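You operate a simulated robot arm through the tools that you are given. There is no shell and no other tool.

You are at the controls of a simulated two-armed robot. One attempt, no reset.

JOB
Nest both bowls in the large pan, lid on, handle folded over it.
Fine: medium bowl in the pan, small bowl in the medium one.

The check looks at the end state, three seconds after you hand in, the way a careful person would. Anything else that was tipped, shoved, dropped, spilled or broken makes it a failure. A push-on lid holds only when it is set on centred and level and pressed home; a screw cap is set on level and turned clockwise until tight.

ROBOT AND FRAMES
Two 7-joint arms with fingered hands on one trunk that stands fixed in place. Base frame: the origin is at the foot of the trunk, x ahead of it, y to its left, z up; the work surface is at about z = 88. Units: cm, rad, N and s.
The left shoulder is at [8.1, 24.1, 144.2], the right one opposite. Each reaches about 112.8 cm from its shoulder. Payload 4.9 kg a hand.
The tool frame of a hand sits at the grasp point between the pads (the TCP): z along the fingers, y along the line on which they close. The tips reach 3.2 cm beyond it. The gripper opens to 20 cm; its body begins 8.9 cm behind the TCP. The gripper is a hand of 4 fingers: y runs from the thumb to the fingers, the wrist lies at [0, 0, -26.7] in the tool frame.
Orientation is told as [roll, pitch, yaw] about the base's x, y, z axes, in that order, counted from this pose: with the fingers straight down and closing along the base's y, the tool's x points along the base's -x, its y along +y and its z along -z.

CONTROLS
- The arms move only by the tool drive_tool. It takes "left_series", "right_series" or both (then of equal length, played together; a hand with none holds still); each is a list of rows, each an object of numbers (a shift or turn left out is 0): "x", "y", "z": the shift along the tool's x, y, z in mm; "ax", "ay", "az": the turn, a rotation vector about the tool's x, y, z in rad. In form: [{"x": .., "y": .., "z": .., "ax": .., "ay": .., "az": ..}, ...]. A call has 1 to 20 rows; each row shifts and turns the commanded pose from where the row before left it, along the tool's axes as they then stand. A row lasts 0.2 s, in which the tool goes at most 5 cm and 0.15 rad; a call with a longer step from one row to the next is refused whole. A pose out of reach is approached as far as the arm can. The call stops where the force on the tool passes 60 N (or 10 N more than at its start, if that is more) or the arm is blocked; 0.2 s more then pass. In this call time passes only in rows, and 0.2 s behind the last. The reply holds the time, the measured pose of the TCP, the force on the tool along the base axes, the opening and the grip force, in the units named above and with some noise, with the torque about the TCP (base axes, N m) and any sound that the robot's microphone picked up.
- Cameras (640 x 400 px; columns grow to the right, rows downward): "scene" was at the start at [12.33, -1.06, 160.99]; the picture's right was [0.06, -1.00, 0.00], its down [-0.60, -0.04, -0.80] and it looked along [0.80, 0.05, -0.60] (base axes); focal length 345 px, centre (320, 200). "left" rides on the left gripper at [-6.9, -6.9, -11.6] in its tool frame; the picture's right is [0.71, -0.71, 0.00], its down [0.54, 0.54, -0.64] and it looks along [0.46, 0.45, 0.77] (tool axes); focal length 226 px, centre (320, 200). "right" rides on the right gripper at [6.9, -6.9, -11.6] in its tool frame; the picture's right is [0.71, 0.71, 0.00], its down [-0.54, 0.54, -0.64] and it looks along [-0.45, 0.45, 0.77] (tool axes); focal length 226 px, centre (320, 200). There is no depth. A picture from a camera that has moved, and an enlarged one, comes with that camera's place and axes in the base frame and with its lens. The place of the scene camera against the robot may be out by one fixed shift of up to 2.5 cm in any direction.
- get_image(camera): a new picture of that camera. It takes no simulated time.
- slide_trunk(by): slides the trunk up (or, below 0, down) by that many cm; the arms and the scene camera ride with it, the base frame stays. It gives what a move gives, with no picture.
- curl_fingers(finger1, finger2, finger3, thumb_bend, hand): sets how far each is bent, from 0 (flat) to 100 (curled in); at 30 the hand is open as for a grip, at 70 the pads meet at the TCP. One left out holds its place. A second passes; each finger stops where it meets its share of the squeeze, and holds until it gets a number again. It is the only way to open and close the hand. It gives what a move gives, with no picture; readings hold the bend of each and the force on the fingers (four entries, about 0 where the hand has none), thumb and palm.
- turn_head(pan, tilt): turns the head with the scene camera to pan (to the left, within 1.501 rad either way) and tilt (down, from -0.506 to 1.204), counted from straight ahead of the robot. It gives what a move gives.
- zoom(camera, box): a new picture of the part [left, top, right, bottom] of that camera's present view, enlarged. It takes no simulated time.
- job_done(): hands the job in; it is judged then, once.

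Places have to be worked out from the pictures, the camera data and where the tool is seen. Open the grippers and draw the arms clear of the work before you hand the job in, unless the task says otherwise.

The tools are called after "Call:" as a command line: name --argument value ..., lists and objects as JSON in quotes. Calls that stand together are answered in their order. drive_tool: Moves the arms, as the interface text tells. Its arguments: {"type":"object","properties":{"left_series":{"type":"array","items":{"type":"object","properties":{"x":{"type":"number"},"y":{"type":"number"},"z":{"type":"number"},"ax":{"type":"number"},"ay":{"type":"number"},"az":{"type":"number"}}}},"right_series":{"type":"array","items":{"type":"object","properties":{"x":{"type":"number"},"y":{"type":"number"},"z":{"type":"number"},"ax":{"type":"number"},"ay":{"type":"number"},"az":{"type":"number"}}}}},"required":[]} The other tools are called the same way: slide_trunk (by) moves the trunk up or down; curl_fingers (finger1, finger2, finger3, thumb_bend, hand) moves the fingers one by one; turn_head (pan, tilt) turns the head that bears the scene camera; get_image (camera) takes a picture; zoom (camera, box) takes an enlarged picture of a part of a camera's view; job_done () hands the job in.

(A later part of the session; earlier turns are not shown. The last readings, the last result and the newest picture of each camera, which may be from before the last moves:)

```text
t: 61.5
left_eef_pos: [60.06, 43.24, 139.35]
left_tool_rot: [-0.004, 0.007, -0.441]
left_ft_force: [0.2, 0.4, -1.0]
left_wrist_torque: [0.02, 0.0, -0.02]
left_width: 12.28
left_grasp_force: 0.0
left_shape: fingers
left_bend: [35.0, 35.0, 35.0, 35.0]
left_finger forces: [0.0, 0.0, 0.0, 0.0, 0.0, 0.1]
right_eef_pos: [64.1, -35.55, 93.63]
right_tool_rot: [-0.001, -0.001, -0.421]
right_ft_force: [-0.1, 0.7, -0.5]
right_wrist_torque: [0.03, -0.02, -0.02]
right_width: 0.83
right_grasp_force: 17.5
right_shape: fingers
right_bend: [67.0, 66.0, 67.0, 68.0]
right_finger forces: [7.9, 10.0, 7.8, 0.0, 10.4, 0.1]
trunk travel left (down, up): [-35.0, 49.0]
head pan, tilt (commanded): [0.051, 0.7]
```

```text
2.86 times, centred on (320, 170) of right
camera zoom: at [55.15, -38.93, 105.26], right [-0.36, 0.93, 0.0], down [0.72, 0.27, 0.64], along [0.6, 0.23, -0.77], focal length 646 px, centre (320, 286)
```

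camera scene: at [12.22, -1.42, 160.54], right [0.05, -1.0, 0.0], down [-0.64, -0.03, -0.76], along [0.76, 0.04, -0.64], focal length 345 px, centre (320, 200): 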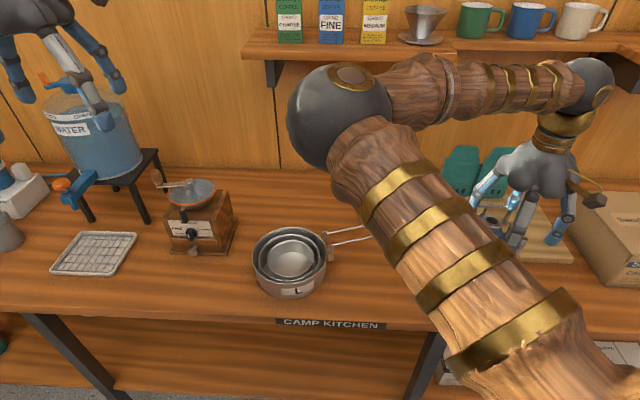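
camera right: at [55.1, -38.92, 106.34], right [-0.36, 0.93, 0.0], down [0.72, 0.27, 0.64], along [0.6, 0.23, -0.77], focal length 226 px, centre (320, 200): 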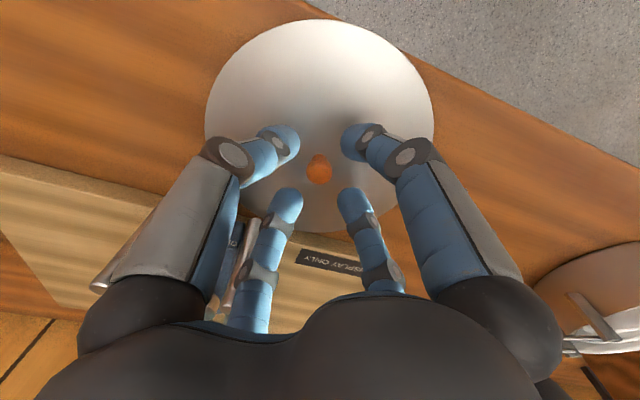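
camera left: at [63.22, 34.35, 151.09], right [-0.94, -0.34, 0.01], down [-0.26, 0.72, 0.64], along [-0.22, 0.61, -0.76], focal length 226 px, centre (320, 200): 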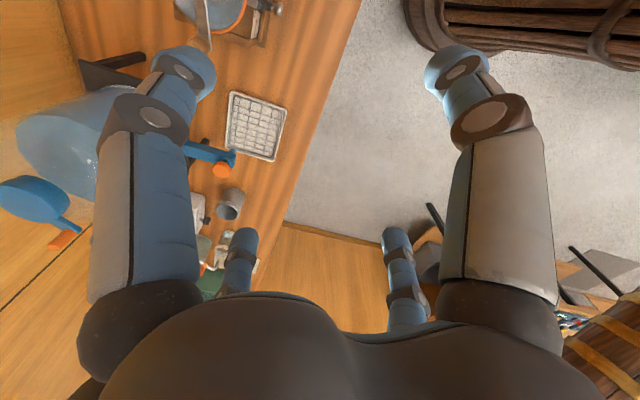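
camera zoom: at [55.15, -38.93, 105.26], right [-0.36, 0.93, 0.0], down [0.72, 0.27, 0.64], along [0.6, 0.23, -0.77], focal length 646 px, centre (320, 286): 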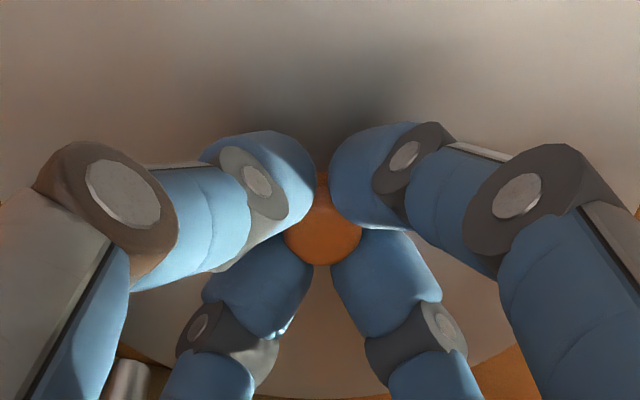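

The knob is gripped firmly (8–10 N per finger). I lift only 8 mm, then move the lid toward the robot and to the left, away from the burner's overhanging valve knob.

Call:
drive_tool --right_series '[{"z": -8}]'

Call:
zoom --camera "right" --box '[170, 0, 470, 240]'

```text
t: 61.9
left_eef_pos: [60.09, 43.24, 139.37]
left_tool_rot: [-0.002, 0.006, -0.439]
left_ft_force: [0.0, 0.4, -1.4]
left_wrist_torque: [-0.02, 0.0, -0.01]
left_width: 12.29
left_grasp_force: 0.0
left_shape: fingers
left_bend: [35.0, 35.0, 35.0, 35.0]
left_finger forces: [0.0, 0.1, 0.0, 0.0, 0.0, 0.1]
right_eef_pos: [64.07, -35.49, 94.36]
right_tool_rot: [0.001, 0.001, -0.42]
right_ft_force: [0.0, 1.2, 0.0]
right_wrist_torque: [-0.02, 0.01, -0.05]
right_width: 0.81
right_grasp_force: 17.6
right_shape: fingers
right_bend: [67.0, 66.0, 67.0, 68.0]
right_finger forces: [8.1, 9.6, 7.7, 0.1, 10.8, 0.0]
trunk travel left (down, up): [-35.0, 49.0]
head pan, tilt (commanded): [0.051, 0.7]
```

```text
1.67 times, centred on (320, 120) of right
camera zoom: at [55.12, -38.93, 106.1], right [-0.36, 0.93, 0.0], down [0.72, 0.27, 0.64], along [0.6, 0.23, -0.77], focal length 377 px, centre (320, 333)
```

zoom: 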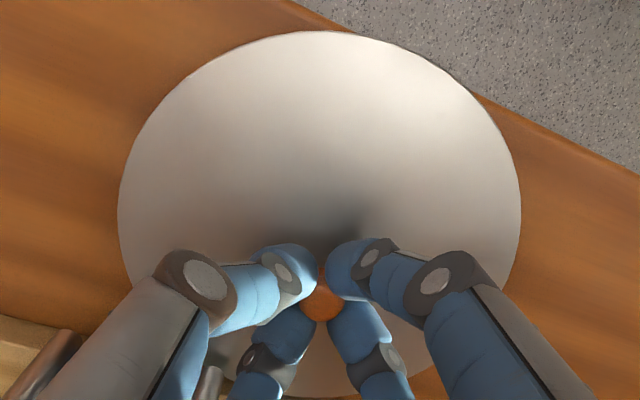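

Now I shift away from the burner and check that the lid follows.

Call:
drive_tool --right_series '[{"x": 13, "y": 10.6, "z": -2}, {"x": 13, "y": 10.6, "z": -3}]'

Call:
get_image --camera "right"

Call:
get_image --camera "scene"

```text
t: 62.5
left_eef_pos: [59.96, 43.35, 139.42]
left_tool_rot: [-0.002, 0.008, -0.441]
left_ft_force: [0.9, 0.2, 1.0]
left_wrist_torque: [0.01, -0.02, -0.02]
left_width: 12.3
left_grasp_force: 0.0
left_shape: fingers
left_bend: [35.0, 35.0, 35.0, 35.0]
left_finger forces: [0.1, 0.1, 0.0, 0.1, 0.0, 0.0]
right_eef_pos: [62.52, -32.41, 95.03]
right_tool_rot: [-0.002, 0.001, -0.421]
right_ft_force: [0.1, 1.5, -1.4]
right_wrist_torque: [-0.04, 0.02, 0.0]
right_width: 0.83
right_grasp_force: 17.9
right_shape: fingers
right_bend: [67.0, 66.0, 67.0, 68.0]
right_finger forces: [7.9, 9.6, 7.7, 0.1, 10.7, 0.0]
trunk travel left (down, up): [-35.0, 49.0]
head pan, tilt (commanded): [0.051, 0.7]
```

```text
taken
camera right: at [53.56, -35.91, 106.61], right [-0.36, 0.93, 0.0], down [0.72, 0.27, 0.64], along [0.6, 0.23, -0.77], focal length 226 px, centre (320, 200)
```

right: 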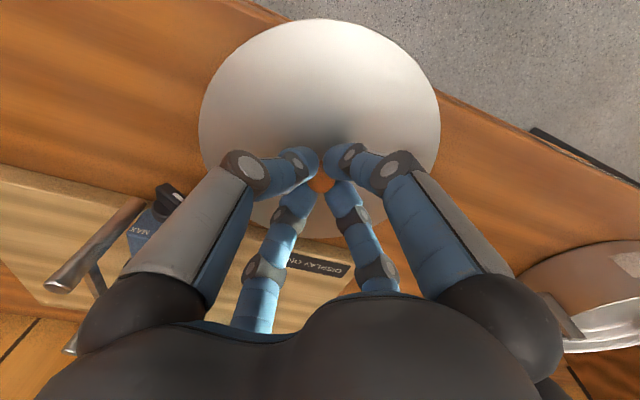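

```text
taken
camera scene: at [12.06, -1.05, 160.55], right [0.05, -1.0, 0.0], down [-0.64, -0.03, -0.77], along [0.76, 0.04, -0.64], focal length 345 px, centre (320, 200)
```

scene: 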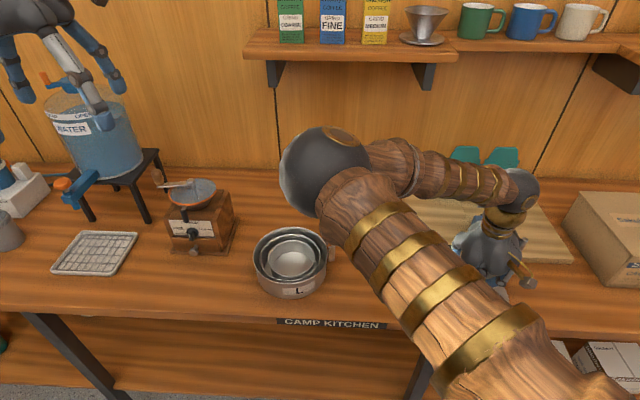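

The lid follows, level and centred on the TCP. I raise it to z≈107 and carry it over the pan.

Call:
drive_tool --right_series '[{"z": -30}, {"z": -45}, {"z": -45}, {"x": 12.1, "y": 41.9}, {"x": 12.1, "y": 41.9}, {"x": 12.1, "y": 41.9}, {"x": 12.1, "y": 41.9}, {"x": 12.1, "y": 41.9}, {"x": 12.1, "y": 41.9}, {"x": 12.1, "y": 41.9}, {"x": 12.1, "y": 41.9}, {"x": 12.1, "y": 41.9}, {"x": 12.1, "y": 41.9}]'

Call:
get_image --camera "right"

Call:
get_image --camera "scene"

```text
t: 65.3
left_eef_pos: [60.11, 43.33, 139.36]
left_tool_rot: [-0.002, 0.008, -0.439]
left_ft_force: [0.7, 0.4, -0.5]
left_wrist_torque: [0.0, 0.0, 0.02]
left_width: 12.29
left_grasp_force: 0.0
left_shape: fingers
left_bend: [35.0, 35.0, 35.0, 35.0]
left_finger forces: [0.0, 0.0, 0.1, 0.1, 0.0, 0.0]
right_eef_pos: [68.79, 10.86, 106.98]
right_tool_rot: [-0.002, 0.0, -0.422]
right_ft_force: [0.8, 0.1, -0.2]
right_wrist_torque: [0.0, 0.01, -0.02]
right_width: 0.79
right_grasp_force: 17.7
right_shape: fingers
right_bend: [67.0, 66.0, 67.0, 68.0]
right_finger forces: [7.3, 9.6, 7.4, 0.0, 10.9, 0.0]
trunk travel left (down, up): [-35.0, 49.0]
head pan, tilt (commanded): [0.051, 0.7]
```

```text
taken
camera right: at [59.72, 7.46, 118.64], right [-0.36, 0.93, 0.0], down [0.72, 0.27, 0.64], along [0.6, 0.23, -0.77], focal length 226 px, centre (320, 200)
```

right: 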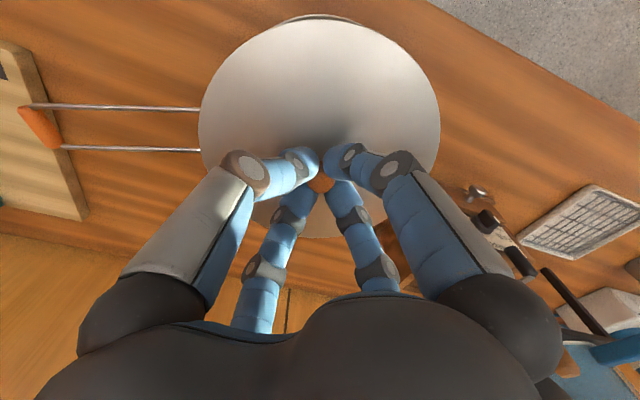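

```text
taken
camera scene: at [12.16, -0.98, 160.54], right [0.05, -1.0, 0.0], down [-0.64, -0.03, -0.76], along [0.76, 0.04, -0.64], focal length 345 px, centre (320, 200)
```

scene: 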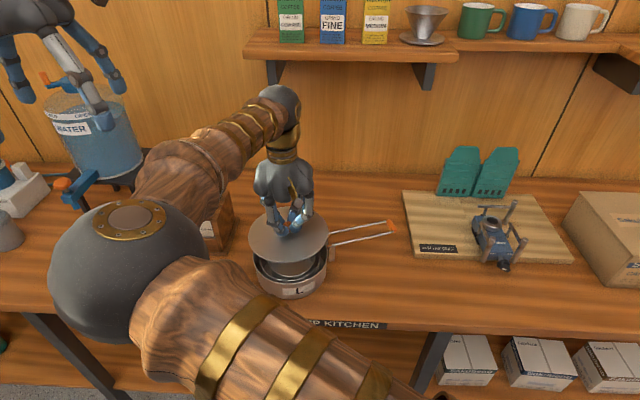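

The lid is over the pan. I zoom in on both cameras to fine-tune the centring.

Call:
zoom --camera "right" --box '[180, 0, 460, 250]'

Call:
zoom --camera "scene" --box '[230, 180, 350, 310]'

```text
1.60 times, centred on (320, 125) of right
camera zoom: at [59.72, 7.46, 118.64], right [-0.36, 0.93, 0.0], down [0.72, 0.27, 0.64], along [0.6, 0.23, -0.77], focal length 362 px, centre (320, 320)
```

zoom: 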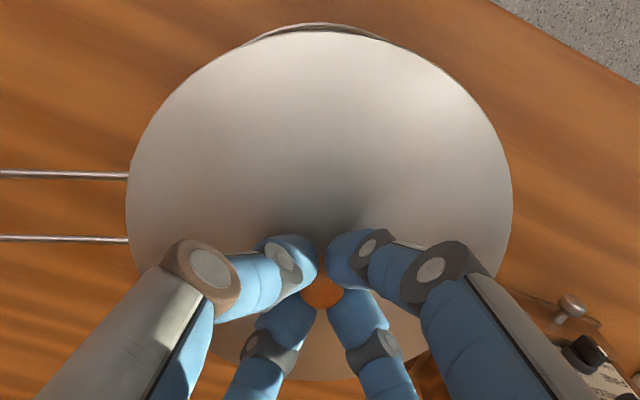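

```text
3.08 times, centred on (290, 245) of scene
camera zoom: at [12.16, -0.98, 160.54], right [0.05, -1.0, 0.0], down [-0.64, -0.03, -0.76], along [0.76, 0.04, -0.64], focal length 1060 px, centre (412, 62)
```

zoom: 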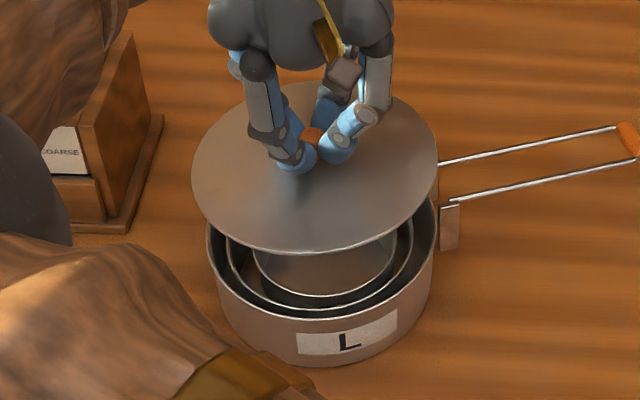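

Lid needs about −0.25 cm in x and −0.2 cm in y. I correct and lower to just above the rim.

Call:
drive_tool --right_series '[{"x": 1.5, "y": -2.9, "z": 15}, {"z": 15}, {"z": 12}, {"z": 8}]'

Call:
zoom --camera "right" --box '[180, 0, 460, 250]'

Call:
zoom --camera "scene" --box '[230, 180, 350, 310]'

```text
t: 66.3
left_eef_pos: [60.14, 43.24, 139.39]
left_tool_rot: [-0.001, 0.008, -0.439]
left_ft_force: [0.3, -0.3, 0.5]
left_wrist_torque: [-0.01, -0.01, 0.0]
left_width: 12.3
left_grasp_force: 0.1
left_shape: fingers
left_bend: [35.0, 35.0, 35.0, 35.0]
left_finger forces: [0.0, 0.0, 0.1, 0.0, 0.1, 0.0]
right_eef_pos: [68.54, 10.6, 102.0]
right_tool_rot: [-0.003, 0.0, -0.421]
right_ft_force: [-0.4, 0.0, -1.0]
right_wrist_torque: [0.01, 0.0, -0.04]
right_width: 0.77
right_grasp_force: 17.9
right_shape: fingers
right_bend: [67.0, 66.0, 67.0, 68.0]
right_finger forces: [7.2, 9.6, 8.0, 0.0, 11.3, 0.0]
trunk travel left (down, up): [-35.0, 49.0]
head pan, tilt (commanded): [0.051, 0.7]
```

```text
1.60 times, centred on (320, 125) of right
camera zoom: at [59.48, 7.08, 113.61], right [-0.36, 0.93, 0.0], down [0.72, 0.27, 0.64], along [0.6, 0.23, -0.77], focal length 362 px, centre (320, 320)
```

zoom: 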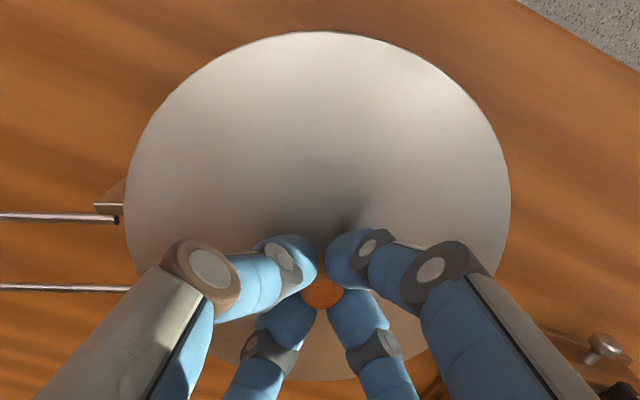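

```text
3.08 times, centred on (290, 245) of scene
camera zoom: at [12.15, -1.13, 160.55], right [0.05, -1.0, 0.0], down [-0.64, -0.03, -0.76], along [0.76, 0.04, -0.64], focal length 1060 px, centre (412, 62)
```

zoom: 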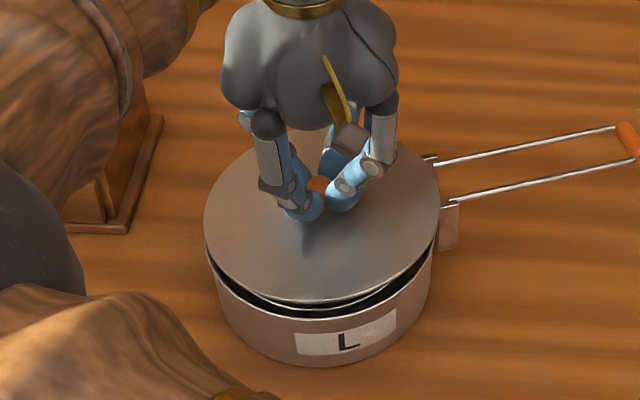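

Lid and pan line up within ~1–2 mm in both views. I lower onto the rim in small steps.

Call:
drive_tool --right_series '[{"z": 5}, {"z": 4}]'

Call:
zoom --camera "scene" --box '[240, 210, 340, 310]'

```text
t: 66.9
left_eef_pos: [60.12, 43.26, 139.4]
left_tool_rot: [-0.001, 0.007, -0.44]
left_ft_force: [-0.3, 0.8, -0.4]
left_wrist_torque: [0.01, -0.01, 0.0]
left_width: 12.28
left_grasp_force: 0.2
left_shape: fingers
left_bend: [35.0, 35.0, 35.0, 35.0]
left_finger forces: [0.0, 0.0, 0.0, 0.1, 0.1, 0.0]
right_eef_pos: [68.45, 10.5, 100.99]
right_tool_rot: [0.001, -0.002, -0.422]
right_ft_force: [-0.1, -0.2, 0.8]
right_wrist_torque: [-0.09, -0.08, 0.0]
right_width: 0.82
right_grasp_force: 19.3
right_shape: fingers
right_bend: [67.0, 66.0, 67.0, 68.0]
right_finger forces: [6.8, 9.0, 10.7, 0.0, 12.2, 0.1]
trunk travel left (down, up): [-35.0, 49.0]
head pan, tilt (commanded): [0.051, 0.7]
```

```text
4.00 times, centred on (290, 260) of scene
camera zoom: at [12.13, -1.12, 160.55], right [0.05, -1.0, 0.0], down [-0.64, -0.03, -0.76], along [0.76, 0.04, -0.64], focal length 1378 px, centre (440, -40)
```

zoom: 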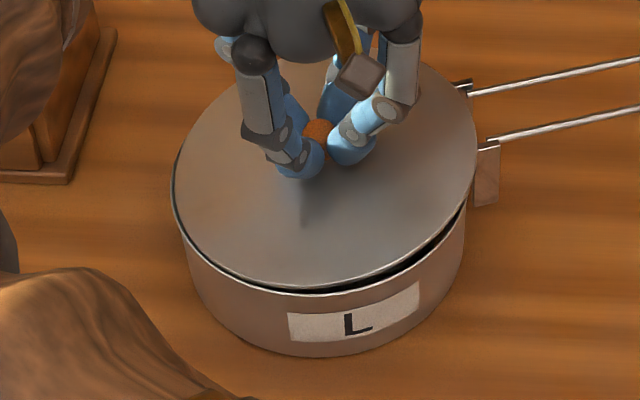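

There is first contact, and the handle-side of the lid looks slightly high. I look closer at the posts from both cameras.

Call:
zoom --camera "right" --box '[180, 60, 300, 180]'

Call:
zoom --camera "scene" --box '[290, 215, 350, 275]'

Call:
zoom --camera "right" --box '[180, 0, 460, 250]'

```text
3.33 times, centred on (240, 120) of right
camera zoom: at [59.42, 7.08, 112.7], right [-0.36, 0.93, 0.0], down [0.72, 0.27, 0.64], along [0.6, 0.23, -0.77], focal length 754 px, centre (587, 467)
```

zoom: 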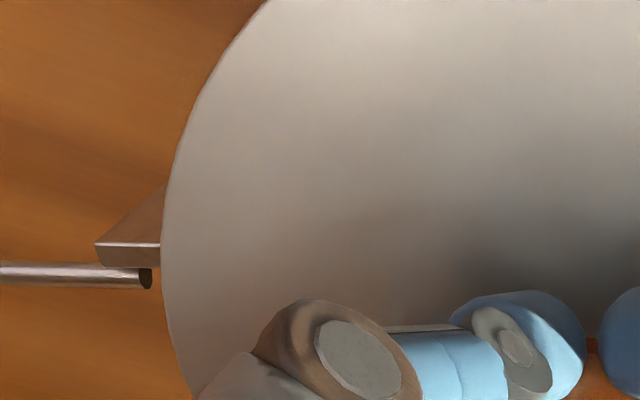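

```text
6.67 times, centred on (320, 245) of scene
camera zoom: at [12.13, -1.12, 160.55], right [0.05, -1.0, 0.0], down [-0.64, -0.03, -0.76], along [0.76, 0.04, -0.64], focal length 2297 px, centre (320, -100)
```

zoom: 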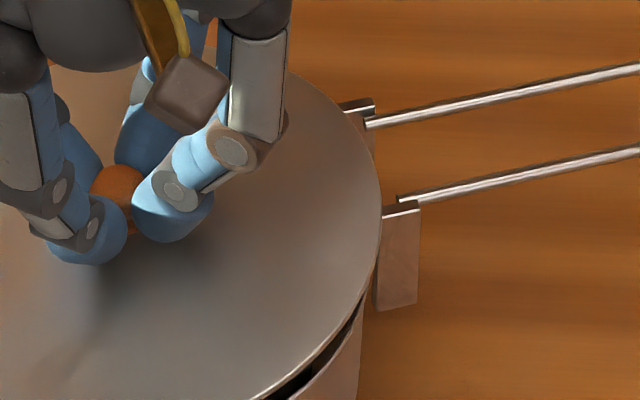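

```text
1.60 times, centred on (320, 125) of right
camera zoom: at [59.42, 7.08, 112.7], right [-0.36, 0.93, 0.0], down [0.72, 0.27, 0.64], along [0.6, 0.23, -0.77], focal length 362 px, centre (320, 320)
```

zoom: 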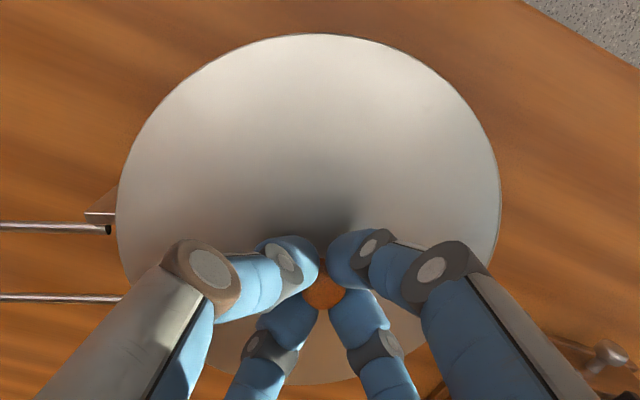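

The contact torque points to the far handle post: the lid edge seems to be catching on it and tilting a few degrees. I raise 1 cm to see the lid freely.

Call:
drive_tool --right_series '[{"z": -10}]'

Call:
zoom --camera "right" --box '[180, 0, 460, 250]'

Call:
zoom --camera "scene" --box '[240, 200, 360, 300]'

```text
t: 67.3
left_eef_pos: [60.05, 43.34, 139.41]
left_tool_rot: [-0.001, 0.008, -0.439]
left_ft_force: [-0.3, -0.3, -0.1]
left_wrist_torque: [-0.02, 0.04, 0.0]
left_width: 12.34
left_grasp_force: 0.0
left_shape: fingers
left_bend: [35.0, 35.0, 35.0, 35.0]
left_finger forces: [0.0, 0.0, 0.1, 0.1, 0.0, 0.1]
right_eef_pos: [68.46, 10.42, 102.04]
right_tool_rot: [-0.002, 0.002, -0.422]
right_ft_force: [0.5, -0.5, -0.9]
right_wrist_torque: [0.0, 0.0, -0.01]
right_width: 0.78
right_grasp_force: 18.0
right_shape: fingers
right_bend: [67.0, 66.0, 67.0, 68.0]
right_finger forces: [7.7, 9.4, 8.4, 0.0, 11.2, 0.0]
trunk travel left (down, up): [-35.0, 49.0]
head pan, tilt (commanded): [0.051, 0.7]
```

```text
1.60 times, centred on (320, 125) of right
camera zoom: at [59.4, 7.04, 113.68], right [-0.36, 0.93, 0.0], down [0.72, 0.27, 0.64], along [0.6, 0.23, -0.77], focal length 362 px, centre (320, 320)
```

zoom: 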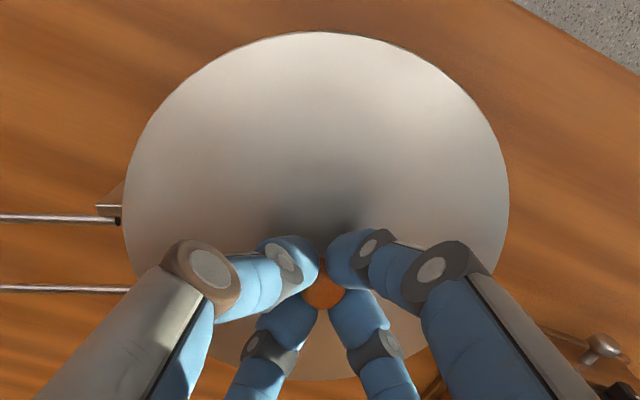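

```text
4.00 times, centred on (300, 250) of scene
camera zoom: at [12.12, -1.15, 160.54], right [0.05, -1.0, 0.0], down [-0.64, -0.03, -0.76], along [0.76, 0.04, -0.64], focal length 1378 px, centre (400, 0)
```

zoom: 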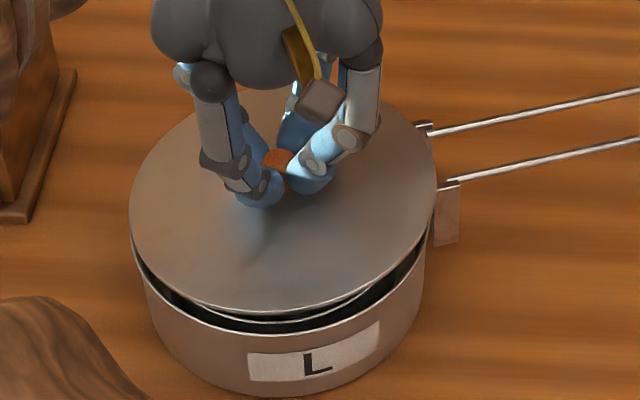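

The lid came back nearly level, and the TCP reads about 3–4 mm too far toward the handle. I shift away from the posts and lower again.

Call:
drive_tool --right_series '[{"x": 2.0, "y": 3.2}, {"z": 5}, {"z": 3}]'

Call:
zoom --camera "right" --box '[180, 0, 460, 250]'

Call:
zoom --camera "scene" --box '[240, 200, 360, 300]'

```text
t: 68.1
left_eef_pos: [60.05, 43.25, 139.44]
left_tool_rot: [-0.002, 0.007, -0.44]
left_ft_force: [0.3, -0.5, 0.9]
left_wrist_torque: [-0.04, -0.02, 0.03]
left_width: 12.3
left_grasp_force: 0.0
left_shape: fingers
left_bend: [35.0, 35.0, 35.0, 35.0]
left_finger forces: [0.0, 0.0, 0.0, 0.1, 0.0, 0.0]
right_eef_pos: [68.47, 10.81, 101.25]
right_tool_rot: [-0.003, 0.0, -0.42]
right_ft_force: [0.1, -0.2, -1.3]
right_wrist_torque: [-0.03, -0.02, -0.01]
right_width: 0.78
right_grasp_force: 18.2
right_shape: fingers
right_bend: [67.0, 66.0, 67.0, 68.0]
right_finger forces: [7.6, 9.4, 8.4, 0.0, 11.1, 0.0]
trunk travel left (down, up): [-35.0, 49.0]
head pan, tilt (commanded): [0.051, 0.7]
```

```text
1.60 times, centred on (320, 125) of right
camera zoom: at [59.42, 7.41, 112.87], right [-0.36, 0.93, 0.0], down [0.72, 0.27, 0.64], along [0.6, 0.23, -0.77], focal length 362 px, centre (320, 320)
```

zoom: 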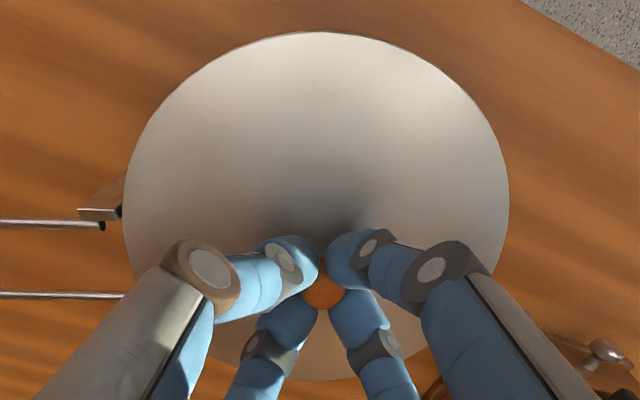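

```text
4.00 times, centred on (300, 250) of scene
camera zoom: at [12.16, -1.13, 160.54], right [0.05, -1.0, 0.0], down [-0.64, -0.03, -0.76], along [0.76, 0.04, -0.64], focal length 1378 px, centre (400, 0)
```

zoom: 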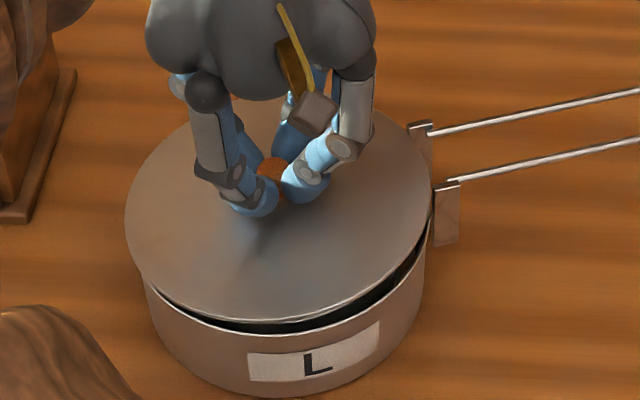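

Now there's a clear gap between lid edge and post. I continue lowering in small steps.

Call:
drive_tool --right_series '[{"z": 3}]'

Call:
drive_tool --right_series '[{"z": 3}]'

Call:
zoom --camera "right" --box '[180, 0, 460, 250]'

Call:
zoom --camera "scene" --box '[240, 200, 360, 300]'

```text
t: 68.5
left_eef_pos: [60.08, 43.27, 139.47]
left_tool_rot: [-0.002, 0.005, -0.44]
left_ft_force: [-0.6, 0.0, -0.1]
left_wrist_torque: [0.03, -0.01, -0.02]
left_width: 12.31
left_grasp_force: 0.0
left_shape: fingers
left_bend: [35.0, 35.0, 35.0, 35.0]
left_finger forces: [0.0, 0.1, 0.0, 0.0, 0.0, 0.1]
right_eef_pos: [68.47, 10.88, 100.82]
right_tool_rot: [-0.001, -0.001, -0.421]
right_ft_force: [-0.7, -0.3, -1.8]
right_wrist_torque: [-0.04, 0.0, 0.0]
right_width: 0.81
right_grasp_force: 18.2
right_shape: fingers
right_bend: [67.0, 66.0, 67.0, 68.0]
right_finger forces: [7.6, 9.4, 8.4, 0.1, 11.1, 0.0]
trunk travel left (down, up): [-35.0, 49.0]
head pan, tilt (commanded): [0.051, 0.7]
```

```text
t: 68.9
left_eef_pos: [60.1, 43.28, 139.42]
left_tool_rot: [-0.002, 0.007, -0.44]
left_ft_force: [-0.2, -0.1, -0.3]
left_wrist_torque: [-0.01, 0.02, 0.02]
left_width: 12.29
left_grasp_force: 0.1
left_shape: fingers
left_bend: [35.0, 35.0, 35.0, 35.0]
left_finger forces: [0.0, 0.1, 0.1, 0.0, 0.1, 0.1]
right_eef_pos: [68.43, 10.76, 100.57]
right_tool_rot: [-0.002, 0.001, -0.423]
right_ft_force: [-0.6, 0.6, -0.9]
right_wrist_torque: [0.02, 0.0, -0.05]
right_width: 0.78
right_grasp_force: 18.4
right_shape: fingers
right_bend: [67.0, 66.0, 67.0, 68.0]
right_finger forces: [7.6, 9.4, 8.3, 0.0, 11.1, 0.1]
trunk travel left (down, up): [-35.0, 49.0]
head pan, tilt (commanded): [0.051, 0.7]
```

```text
1.60 times, centred on (320, 125) of right
camera zoom: at [59.38, 7.4, 112.28], right [-0.36, 0.93, 0.0], down [0.72, 0.27, 0.64], along [0.6, 0.23, -0.77], focal length 362 px, centre (320, 320)
```

zoom: 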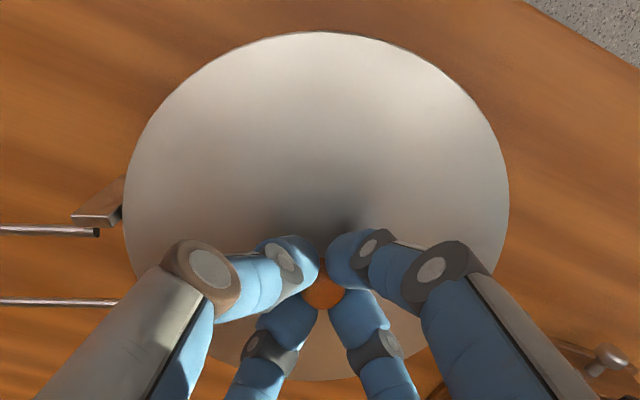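

```text
4.00 times, centred on (300, 250) of scene
camera zoom: at [12.14, -1.12, 160.54], right [0.05, -1.0, 0.0], down [-0.64, -0.03, -0.76], along [0.76, 0.04, -0.64], focal length 1378 px, centre (400, 0)
```

zoom: 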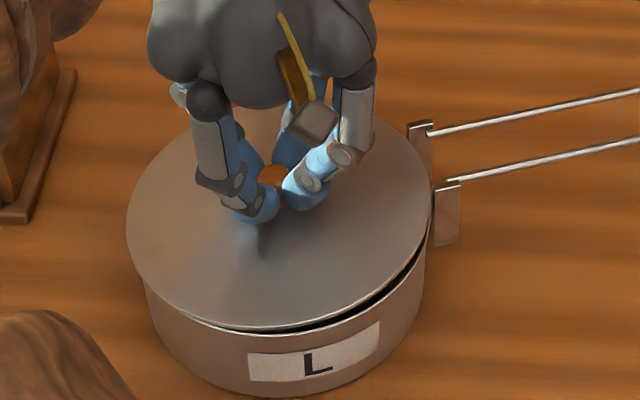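

Lid is free, about to touch; it's tilted ~2° (handle side high) in the grip, which seating should level. I keep lowering gently.

Call:
drive_tool --right_series '[{"z": 3}]'

Call:
drive_tool --right_series '[{"z": 3}]'

Call:
zoom --camera "scene" --box '[240, 200, 360, 300]'

```text
t: 69.3
left_eef_pos: [59.94, 43.23, 139.47]
left_tool_rot: [-0.001, 0.008, -0.439]
left_ft_force: [0.2, 0.0, 0.1]
left_wrist_torque: [0.01, -0.02, -0.01]
left_width: 12.31
left_grasp_force: 0.0
left_shape: fingers
left_bend: [35.0, 35.0, 35.0, 35.0]
left_finger forces: [0.1, 0.0, 0.1, 0.0, 0.0, 0.0]
right_eef_pos: [68.46, 10.85, 100.25]
right_tool_rot: [-0.001, 0.002, -0.421]
right_ft_force: [0.7, 0.3, -1.3]
right_wrist_torque: [0.03, -0.06, -0.01]
right_width: 0.77
right_grasp_force: 18.5
right_shape: fingers
right_bend: [67.0, 66.0, 67.0, 68.0]
right_finger forces: [7.7, 9.6, 8.3, 0.0, 10.9, 0.0]
trunk travel left (down, up): [-35.0, 49.0]
head pan, tilt (commanded): [0.051, 0.7]
```

```text
t: 69.7
left_eef_pos: [60.14, 43.17, 139.42]
left_tool_rot: [-0.002, 0.006, -0.44]
left_ft_force: [-0.5, 0.0, -0.5]
left_wrist_torque: [-0.02, 0.0, 0.0]
left_width: 12.27
left_grasp_force: 0.1
left_shape: fingers
left_bend: [35.0, 35.0, 35.0, 35.0]
left_finger forces: [0.0, 0.0, 0.0, 0.1, 0.0, 0.0]
right_eef_pos: [68.42, 10.84, 100.01]
right_tool_rot: [-0.001, 0.0, -0.421]
right_ft_force: [-0.7, -1.2, -0.3]
right_wrist_torque: [0.08, 0.0, 0.01]
right_width: 0.78
right_grasp_force: 19.1
right_shape: fingers
right_bend: [67.0, 66.0, 67.0, 68.0]
right_finger forces: [8.1, 10.5, 8.1, 0.0, 11.0, 0.0]
trunk travel left (down, up): [-35.0, 49.0]
head pan, tilt (commanded): [0.051, 0.7]
```

```text
4.00 times, centred on (300, 250) of scene
camera zoom: at [12.14, -1.14, 160.55], right [0.05, -1.0, 0.0], down [-0.64, -0.03, -0.76], along [0.76, 0.04, -0.64], focal length 1378 px, centre (400, 0)
```

zoom: 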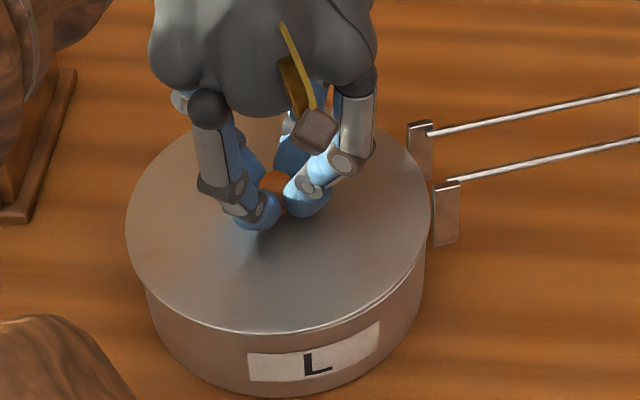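

The lid is at rim level. I check centring closely on left and right edges before pressing.

Call:
zoom --camera "scene" --box '[240, 235, 300, 295]'

Call:
zoom --camera "scene" --box '[290, 225, 350, 285]'

Call:
zoom --camera "right" --box '[180, 0, 460, 250]'

```text
6.67 times, centred on (270, 265) of scene
camera zoom: at [12.14, -1.14, 160.55], right [0.05, -1.0, 0.0], down [-0.64, -0.03, -0.76], along [0.76, 0.04, -0.64], focal length 2297 px, centre (653, -233)
```

zoom: 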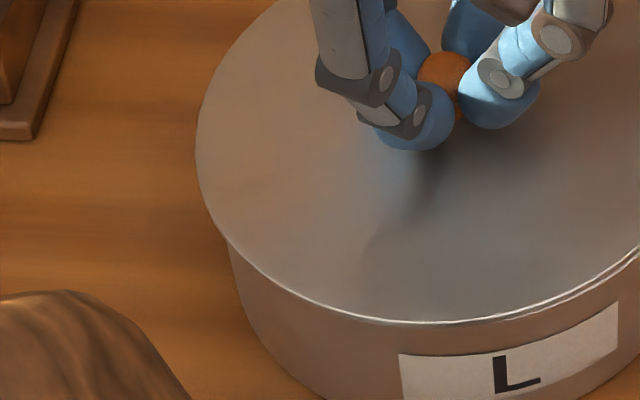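

```text
6.67 times, centred on (320, 255) of scene
camera zoom: at [12.14, -1.14, 160.55], right [0.05, -1.0, 0.0], down [-0.64, -0.03, -0.76], along [0.76, 0.04, -0.64], focal length 2297 px, centre (320, -167)
```

zoom: 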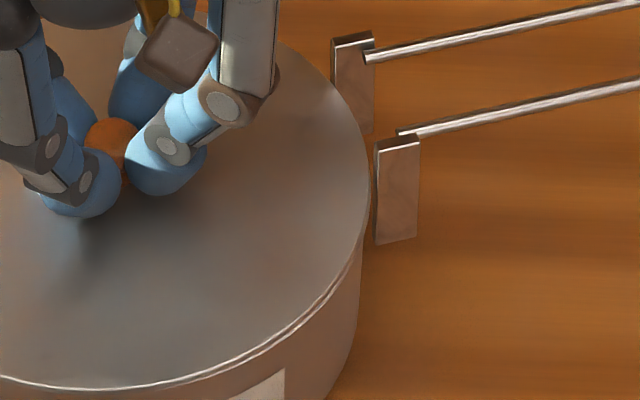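

```text
1.60 times, centred on (320, 125) of right
camera zoom: at [59.39, 7.37, 111.67], right [-0.36, 0.93, 0.0], down [0.72, 0.27, 0.64], along [0.6, 0.23, -0.77], focal length 362 px, centre (320, 320)
```

zoom: 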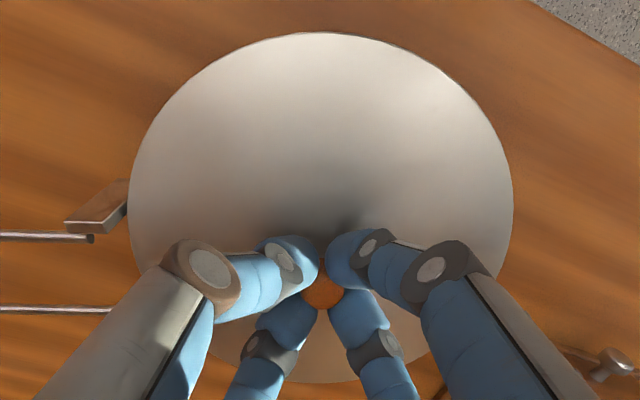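

The lid is level now, but sits about 2 mm too far from the handle side. I lift 3 mm, shift 2 mm back, and lower again.

Call:
drive_tool --right_series '[{"z": -4}, {"y": -2.2}, {"z": 4}]'

Call:
zoom --camera "scene" --box '[240, 235, 300, 295]'

Call:
zoom --camera "scene" --box '[290, 225, 350, 285]'

```text
t: 70.5
left_eef_pos: [60.1, 43.3, 139.29]
left_tool_rot: [0.0, 0.006, -0.44]
left_ft_force: [0.2, 0.0, 0.4]
left_wrist_torque: [-0.01, 0.01, 0.03]
left_width: 12.32
left_grasp_force: 0.1
left_shape: fingers
left_bend: [35.0, 35.0, 35.0, 35.0]
left_finger forces: [0.0, 0.0, 0.1, 0.0, 0.0, 0.0]
right_eef_pos: [68.23, 10.7, 100.06]
right_tool_rot: [-0.003, -0.001, -0.423]
right_ft_force: [-0.6, 0.5, -0.1]
right_wrist_torque: [0.07, 0.01, 0.02]
right_width: 0.74
right_grasp_force: 18.8
right_shape: fingers
right_bend: [67.0, 66.0, 67.0, 68.0]
right_finger forces: [8.4, 10.4, 8.0, 0.0, 10.9, 0.0]
trunk travel left (down, up): [-35.0, 49.0]
head pan, tilt (commanded): [0.051, 0.7]
```

```text
6.67 times, centred on (270, 265) of scene
camera zoom: at [12.15, -1.13, 160.55], right [0.05, -1.0, 0.0], down [-0.64, -0.03, -0.76], along [0.76, 0.04, -0.64], focal length 2297 px, centre (653, -233)
```

zoom: 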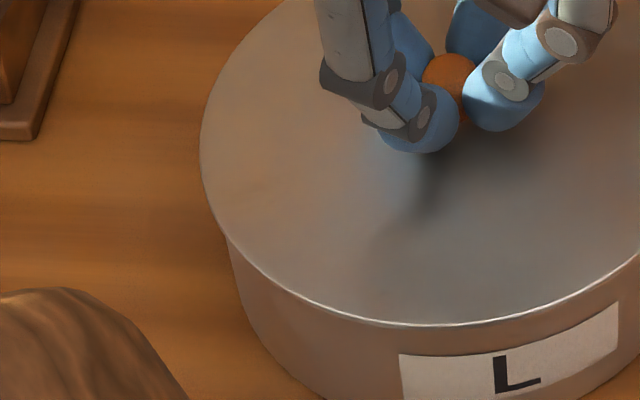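

```text
6.67 times, centred on (320, 255) of scene
camera zoom: at [12.15, -1.13, 160.55], right [0.05, -1.0, 0.0], down [-0.64, -0.03, -0.76], along [0.76, 0.04, -0.64], focal length 2297 px, centre (320, -167)
```

zoom: 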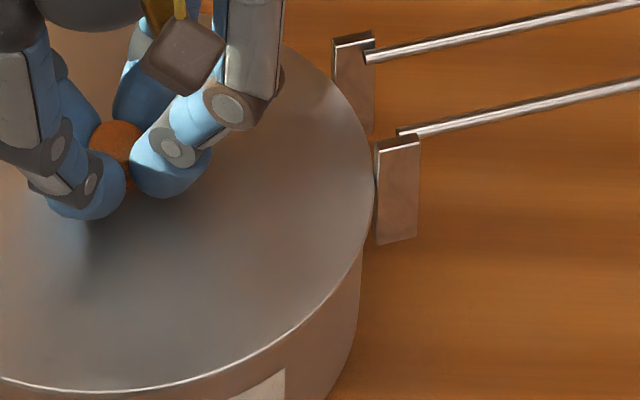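

The lid is now centred (overhang equal on both sides) and level. I press down in small increments, watching the force.

Call:
drive_tool --right_series '[{"z": 3}]'

Call:
drive_tool --right_series '[{"z": 3}]'

Call:
drive_tool --right_series '[{"z": 3}]'

```text
t: 70.9
left_eef_pos: [60.01, 43.13, 139.48]
left_tool_rot: [-0.002, 0.007, -0.44]
left_ft_force: [-0.8, -0.5, -0.7]
left_wrist_torque: [0.02, 0.02, 0.01]
left_width: 12.31
left_grasp_force: 0.0
left_shape: fingers
left_bend: [35.0, 35.0, 35.0, 35.0]
left_finger forces: [0.0, 0.0, 0.0, 0.0, 0.0, 0.0]
right_eef_pos: [68.24, 10.57, 99.83]
right_tool_rot: [0.0, -0.001, -0.422]
right_ft_force: [0.8, 0.4, 4.2]
right_wrist_torque: [0.07, -0.02, 0.02]
right_width: 0.76
right_grasp_force: 20.8
right_shape: fingers
right_bend: [67.0, 66.0, 67.0, 68.0]
right_finger forces: [8.8, 11.7, 8.8, 0.1, 12.0, 0.1]
trunk travel left (down, up): [-35.0, 49.0]
head pan, tilt (commanded): [0.051, 0.7]
```

```text
t: 71.3
left_eef_pos: [59.88, 43.19, 139.59]
left_tool_rot: [0.0, 0.004, -0.44]
left_ft_force: [0.5, -0.3, 0.5]
left_wrist_torque: [0.03, 0.0, 0.0]
left_width: 12.27
left_grasp_force: 0.0
left_shape: fingers
left_bend: [35.0, 35.0, 35.0, 35.0]
left_finger forces: [0.0, 0.0, 0.0, 0.0, 0.0, 0.0]
right_eef_pos: [68.24, 10.73, 99.83]
right_tool_rot: [0.004, -0.004, -0.422]
right_ft_force: [1.1, -0.1, 19.6]
right_wrist_torque: [0.06, -0.11, 0.0]
right_width: 0.75
right_grasp_force: 25.8
right_shape: fingers
right_bend: [67.0, 66.0, 67.0, 68.0]
right_finger forces: [10.9, 14.6, 11.5, 0.0, 15.1, 0.0]
trunk travel left (down, up): [-35.0, 49.0]
head pan, tilt (commanded): [0.051, 0.7]
```

```text
t: 71.7
left_eef_pos: [59.6, 43.12, 139.71]
left_tool_rot: [-0.001, 0.004, -0.44]
left_ft_force: [-0.7, -0.2, 0.6]
left_wrist_torque: [-0.01, -0.02, -0.06]
left_width: 12.31
left_grasp_force: 0.2
left_shape: fingers
left_bend: [35.0, 35.0, 35.0, 35.0]
left_finger forces: [0.1, 0.1, 0.1, 0.0, 0.0, 0.0]
right_eef_pos: [68.22, 10.71, 99.67]
right_tool_rot: [0.003, -0.006, -0.421]
right_ft_force: [4.1, -1.8, 40.8]
right_wrist_torque: [0.11, -0.22, 0.01]
right_width: 0.69
right_grasp_force: 32.4
right_shape: fingers
right_bend: [67.0, 66.0, 66.0, 68.0]
right_finger forces: [13.8, 17.3, 15.2, 0.0, 18.7, 0.1]
trunk travel left (down, up): [-35.0, 49.0]
head pan, tilt (commanded): [0.051, 0.7]
```

About 41 N of push, torque small so it is loaded evenly. I look at the lid, then press a little harder.

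Call:
drive_tool --right_series '[{"z": 2}]'

Call:
zoom --camera "scene" --box '[240, 205, 360, 305]'

Call:
zoom --camera "right" --box '[180, 0, 460, 250]'

```text
t: 72.1
left_eef_pos: [59.46, 43.12, 139.7]
left_tool_rot: [0.003, 0.003, -0.44]
left_ft_force: [-0.3, -0.2, 0.3]
left_wrist_torque: [0.01, -0.01, -0.03]
left_width: 12.3
left_grasp_force: 0.1
left_shape: fingers
left_bend: [35.0, 35.0, 35.0, 35.0]
left_finger forces: [0.0, 0.0, 0.0, 0.1, 0.0, 0.1]
right_eef_pos: [68.07, 10.56, 99.49]
right_tool_rot: [0.002, -0.006, -0.42]
right_ft_force: [4.6, -3.3, 48.1]
right_wrist_torque: [-0.09, -0.07, 0.01]
right_width: 0.68
right_grasp_force: 32.9
right_shape: fingers
right_bend: [66.0, 65.0, 66.0, 68.0]
right_finger forces: [17.4, 12.5, 14.8, 0.0, 22.0, 0.0]
trunk travel left (down, up): [-35.0, 49.0]
head pan, tilt (commanded): [0.051, 0.7]
```

```text
4.00 times, centred on (300, 255) of scene
camera zoom: at [11.54, -1.28, 160.63], right [0.05, -1.0, 0.0], down [-0.64, -0.03, -0.77], along [0.77, 0.04, -0.64], focal length 1378 px, centre (400, -20)
```

zoom: 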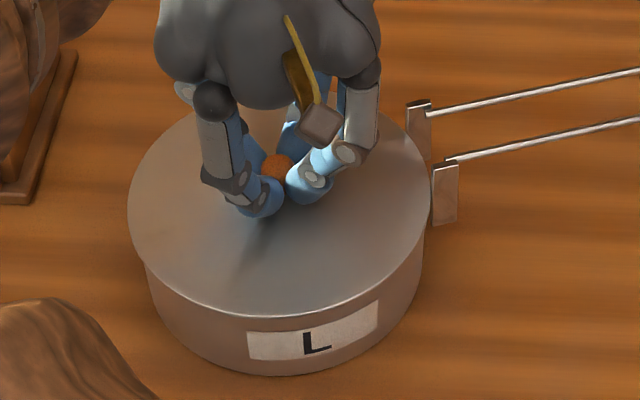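

```text
1.60 times, centred on (320, 125) of right
camera zoom: at [58.98, 7.08, 111.03], right [-0.36, 0.93, 0.0], down [0.71, 0.27, 0.65], along [0.61, 0.23, -0.76], focal length 362 px, centre (320, 320)
```

zoom: 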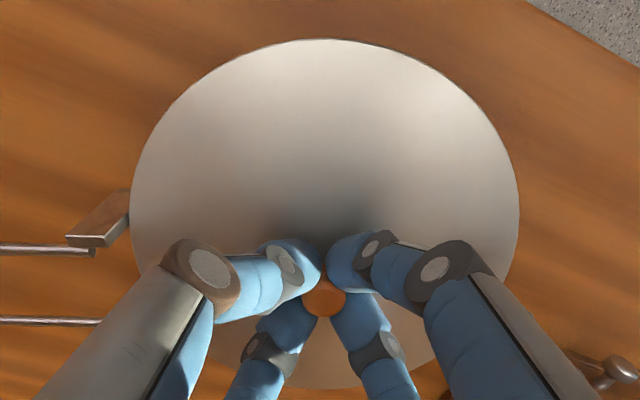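

The lid looks flush all round at 48 N. One more slight press, then I relieve the force.

Call:
drive_tool --right_series '[{"z": 1.5}, {}]'

Call:
drive_tool --right_series '[{"z": -5}, {"z": -4}]'

```text
t: 72.7
left_eef_pos: [59.71, 43.22, 139.67]
left_tool_rot: [-0.001, 0.006, -0.44]
left_ft_force: [0.3, -0.2, -0.9]
left_wrist_torque: [-0.01, 0.02, 0.0]
left_width: 12.31
left_grasp_force: 0.0
left_shape: fingers
left_bend: [35.0, 35.0, 35.0, 35.0]
left_finger forces: [0.0, 0.1, 0.0, 0.0, 0.0, 0.0]
right_eef_pos: [68.14, 10.65, 99.04]
right_tool_rot: [0.003, -0.004, -0.422]
right_ft_force: [5.3, 1.8, 42.5]
right_wrist_torque: [0.55, -0.53, -0.01]
right_width: 0.51
right_grasp_force: 40.2
right_shape: fingers
right_bend: [67.0, 65.0, 66.0, 68.0]
right_finger forces: [6.9, 41.1, 19.6, 0.1, 13.1, 0.0]
trunk travel left (down, up): [-35.0, 49.0]
head pan, tilt (commanded): [0.051, 0.7]
```

```text
t: 73.3
left_eef_pos: [60.19, 43.19, 139.35]
left_tool_rot: [-0.002, 0.007, -0.439]
left_ft_force: [0.1, -0.3, -0.1]
left_wrist_torque: [-0.02, 0.03, -0.02]
left_width: 12.3
left_grasp_force: 0.1
left_shape: fingers
left_bend: [35.0, 35.0, 35.0, 35.0]
left_finger forces: [0.1, 0.0, 0.0, 0.1, 0.0, 0.1]
right_eef_pos: [68.24, 10.7, 99.42]
right_tool_rot: [-0.004, 0.004, -0.419]
right_ft_force: [0.2, 1.4, -1.8]
right_wrist_torque: [0.05, 0.01, 0.01]
right_width: 0.58
right_grasp_force: 20.1
right_shape: fingers
right_bend: [67.0, 66.0, 66.0, 68.0]
right_finger forces: [6.9, 14.3, 8.9, 0.1, 10.6, 0.0]
trunk travel left (down, up): [-35.0, 49.0]
head pan, tilt (commanded): [0.051, 0.7]
```

The fingers slid a little on the knob under load; force is now about zero. I open the fingers to let go of the knob.

Call:
curl_fingers --hand "right" --finger1 60 --finger2 60 --finger3 60 --thumb_bend 60

Call:
zoom --camera "right" --box '[180, 0, 460, 250]'

Call:
zoom --camera "scene" --box '[240, 205, 360, 305]'

```text
t: 74.3
left_eef_pos: [60.1, 43.35, 139.45]
left_tool_rot: [-0.002, 0.007, -0.44]
left_ft_force: [-0.5, -0.2, 0.2]
left_wrist_torque: [-0.01, 0.02, -0.02]
left_width: 12.29
left_grasp_force: 0.1
left_shape: fingers
left_bend: [35.0, 35.0, 35.0, 35.0]
left_finger forces: [0.1, 0.1, 0.1, 0.0, 0.0, 0.0]
right_eef_pos: [68.3, 10.68, 99.7]
right_tool_rot: [-0.003, 0.0, -0.42]
right_ft_force: [-0.2, -0.2, 1.4]
right_wrist_torque: [0.02, 0.06, 0.02]
right_width: 3.24
right_grasp_force: 0.1
right_shape: fingers
right_bend: [60.0, 60.0, 60.0, 60.0]
right_finger forces: [0.4, 0.2, 0.1, 0.0, 0.0, 0.1]
trunk travel left (down, up): [-35.0, 49.0]
head pan, tilt (commanded): [0.051, 0.7]
```

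```text
1.60 times, centred on (320, 125) of right
camera zoom: at [59.25, 7.21, 111.33], right [-0.36, 0.93, 0.0], down [0.72, 0.27, 0.64], along [0.6, 0.23, -0.77], focal length 362 px, centre (320, 320)
```

zoom: 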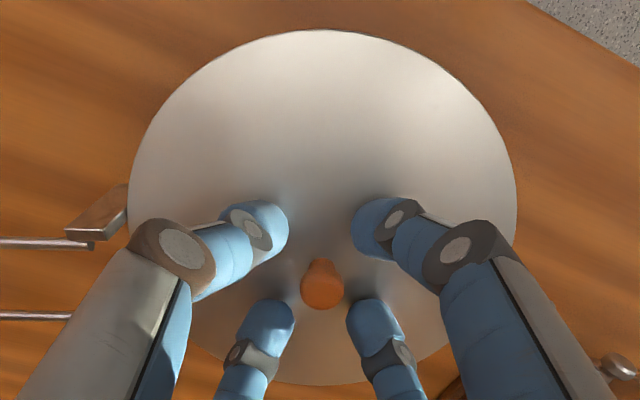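

```text
4.00 times, centred on (300, 255) of scene
camera zoom: at [12.12, -1.14, 160.54], right [0.05, -1.0, 0.0], down [-0.64, -0.03, -0.76], along [0.76, 0.04, -0.64], focal length 1378 px, centre (400, -20)
```

zoom: 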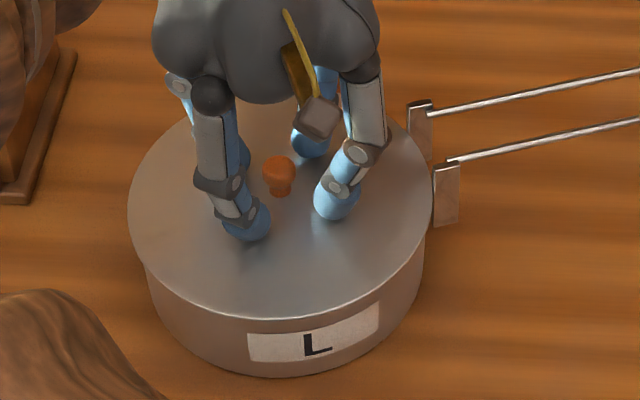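

Released. I raise the hand to inspect how the lid sits.

Call:
drive_tool --right_series '[{"z": -20}, {"z": -40}, {"z": -40}]'

Call:
zoom --camera "right" --box '[180, 0, 460, 250]'

Call:
zoom --camera "scene" --box '[240, 205, 360, 305]'

```text
t: 75.1
left_eef_pos: [60.06, 43.22, 139.45]
left_tool_rot: [-0.002, 0.008, -0.442]
left_ft_force: [-0.1, -0.1, 0.5]
left_wrist_torque: [0.01, -0.02, -0.02]
left_width: 12.32
left_grasp_force: 0.1
left_shape: fingers
left_bend: [35.0, 35.0, 35.0, 35.0]
left_finger forces: [0.1, 0.0, 0.0, 0.0, 0.1, 0.0]
right_eef_pos: [68.19, 10.8, 109.7]
right_tool_rot: [-0.002, -0.001, -0.422]
right_ft_force: [0.5, 0.5, 0.5]
right_wrist_torque: [0.02, 0.02, -0.01]
right_width: 3.27
right_grasp_force: 0.1
right_shape: fingers
right_bend: [60.0, 60.0, 60.0, 60.0]
right_finger forces: [0.0, 0.1, 0.1, 0.0, 0.0, 0.1]
trunk travel left (down, up): [-35.0, 49.0]
head pan, tilt (commanded): [0.051, 0.7]
```

```text
1.60 times, centred on (320, 125) of right
camera zoom: at [59.19, 7.3, 121.35], right [-0.36, 0.93, 0.0], down [0.72, 0.27, 0.64], along [0.6, 0.23, -0.77], focal length 362 px, centre (320, 320)
```

zoom: 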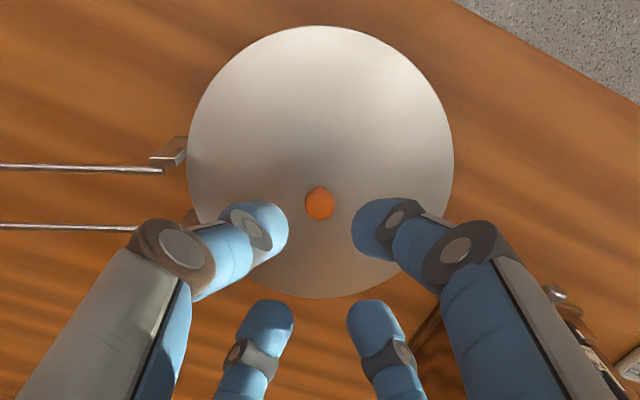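

```text
4.00 times, centred on (300, 255) of scene
camera zoom: at [12.06, -1.16, 160.54], right [0.05, -1.0, 0.0], down [-0.64, -0.03, -0.77], along [0.76, 0.04, -0.64], focal length 1378 px, centre (400, -20)
```

zoom: 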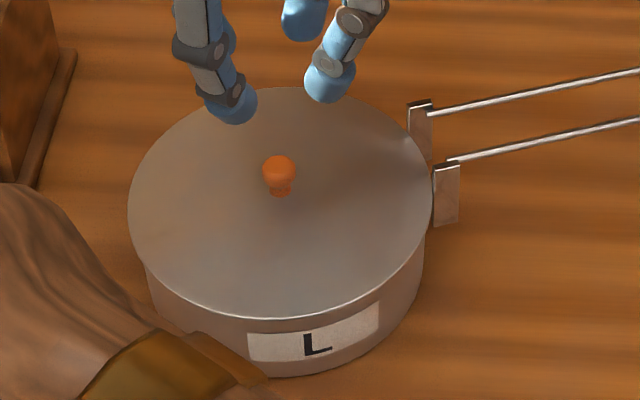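

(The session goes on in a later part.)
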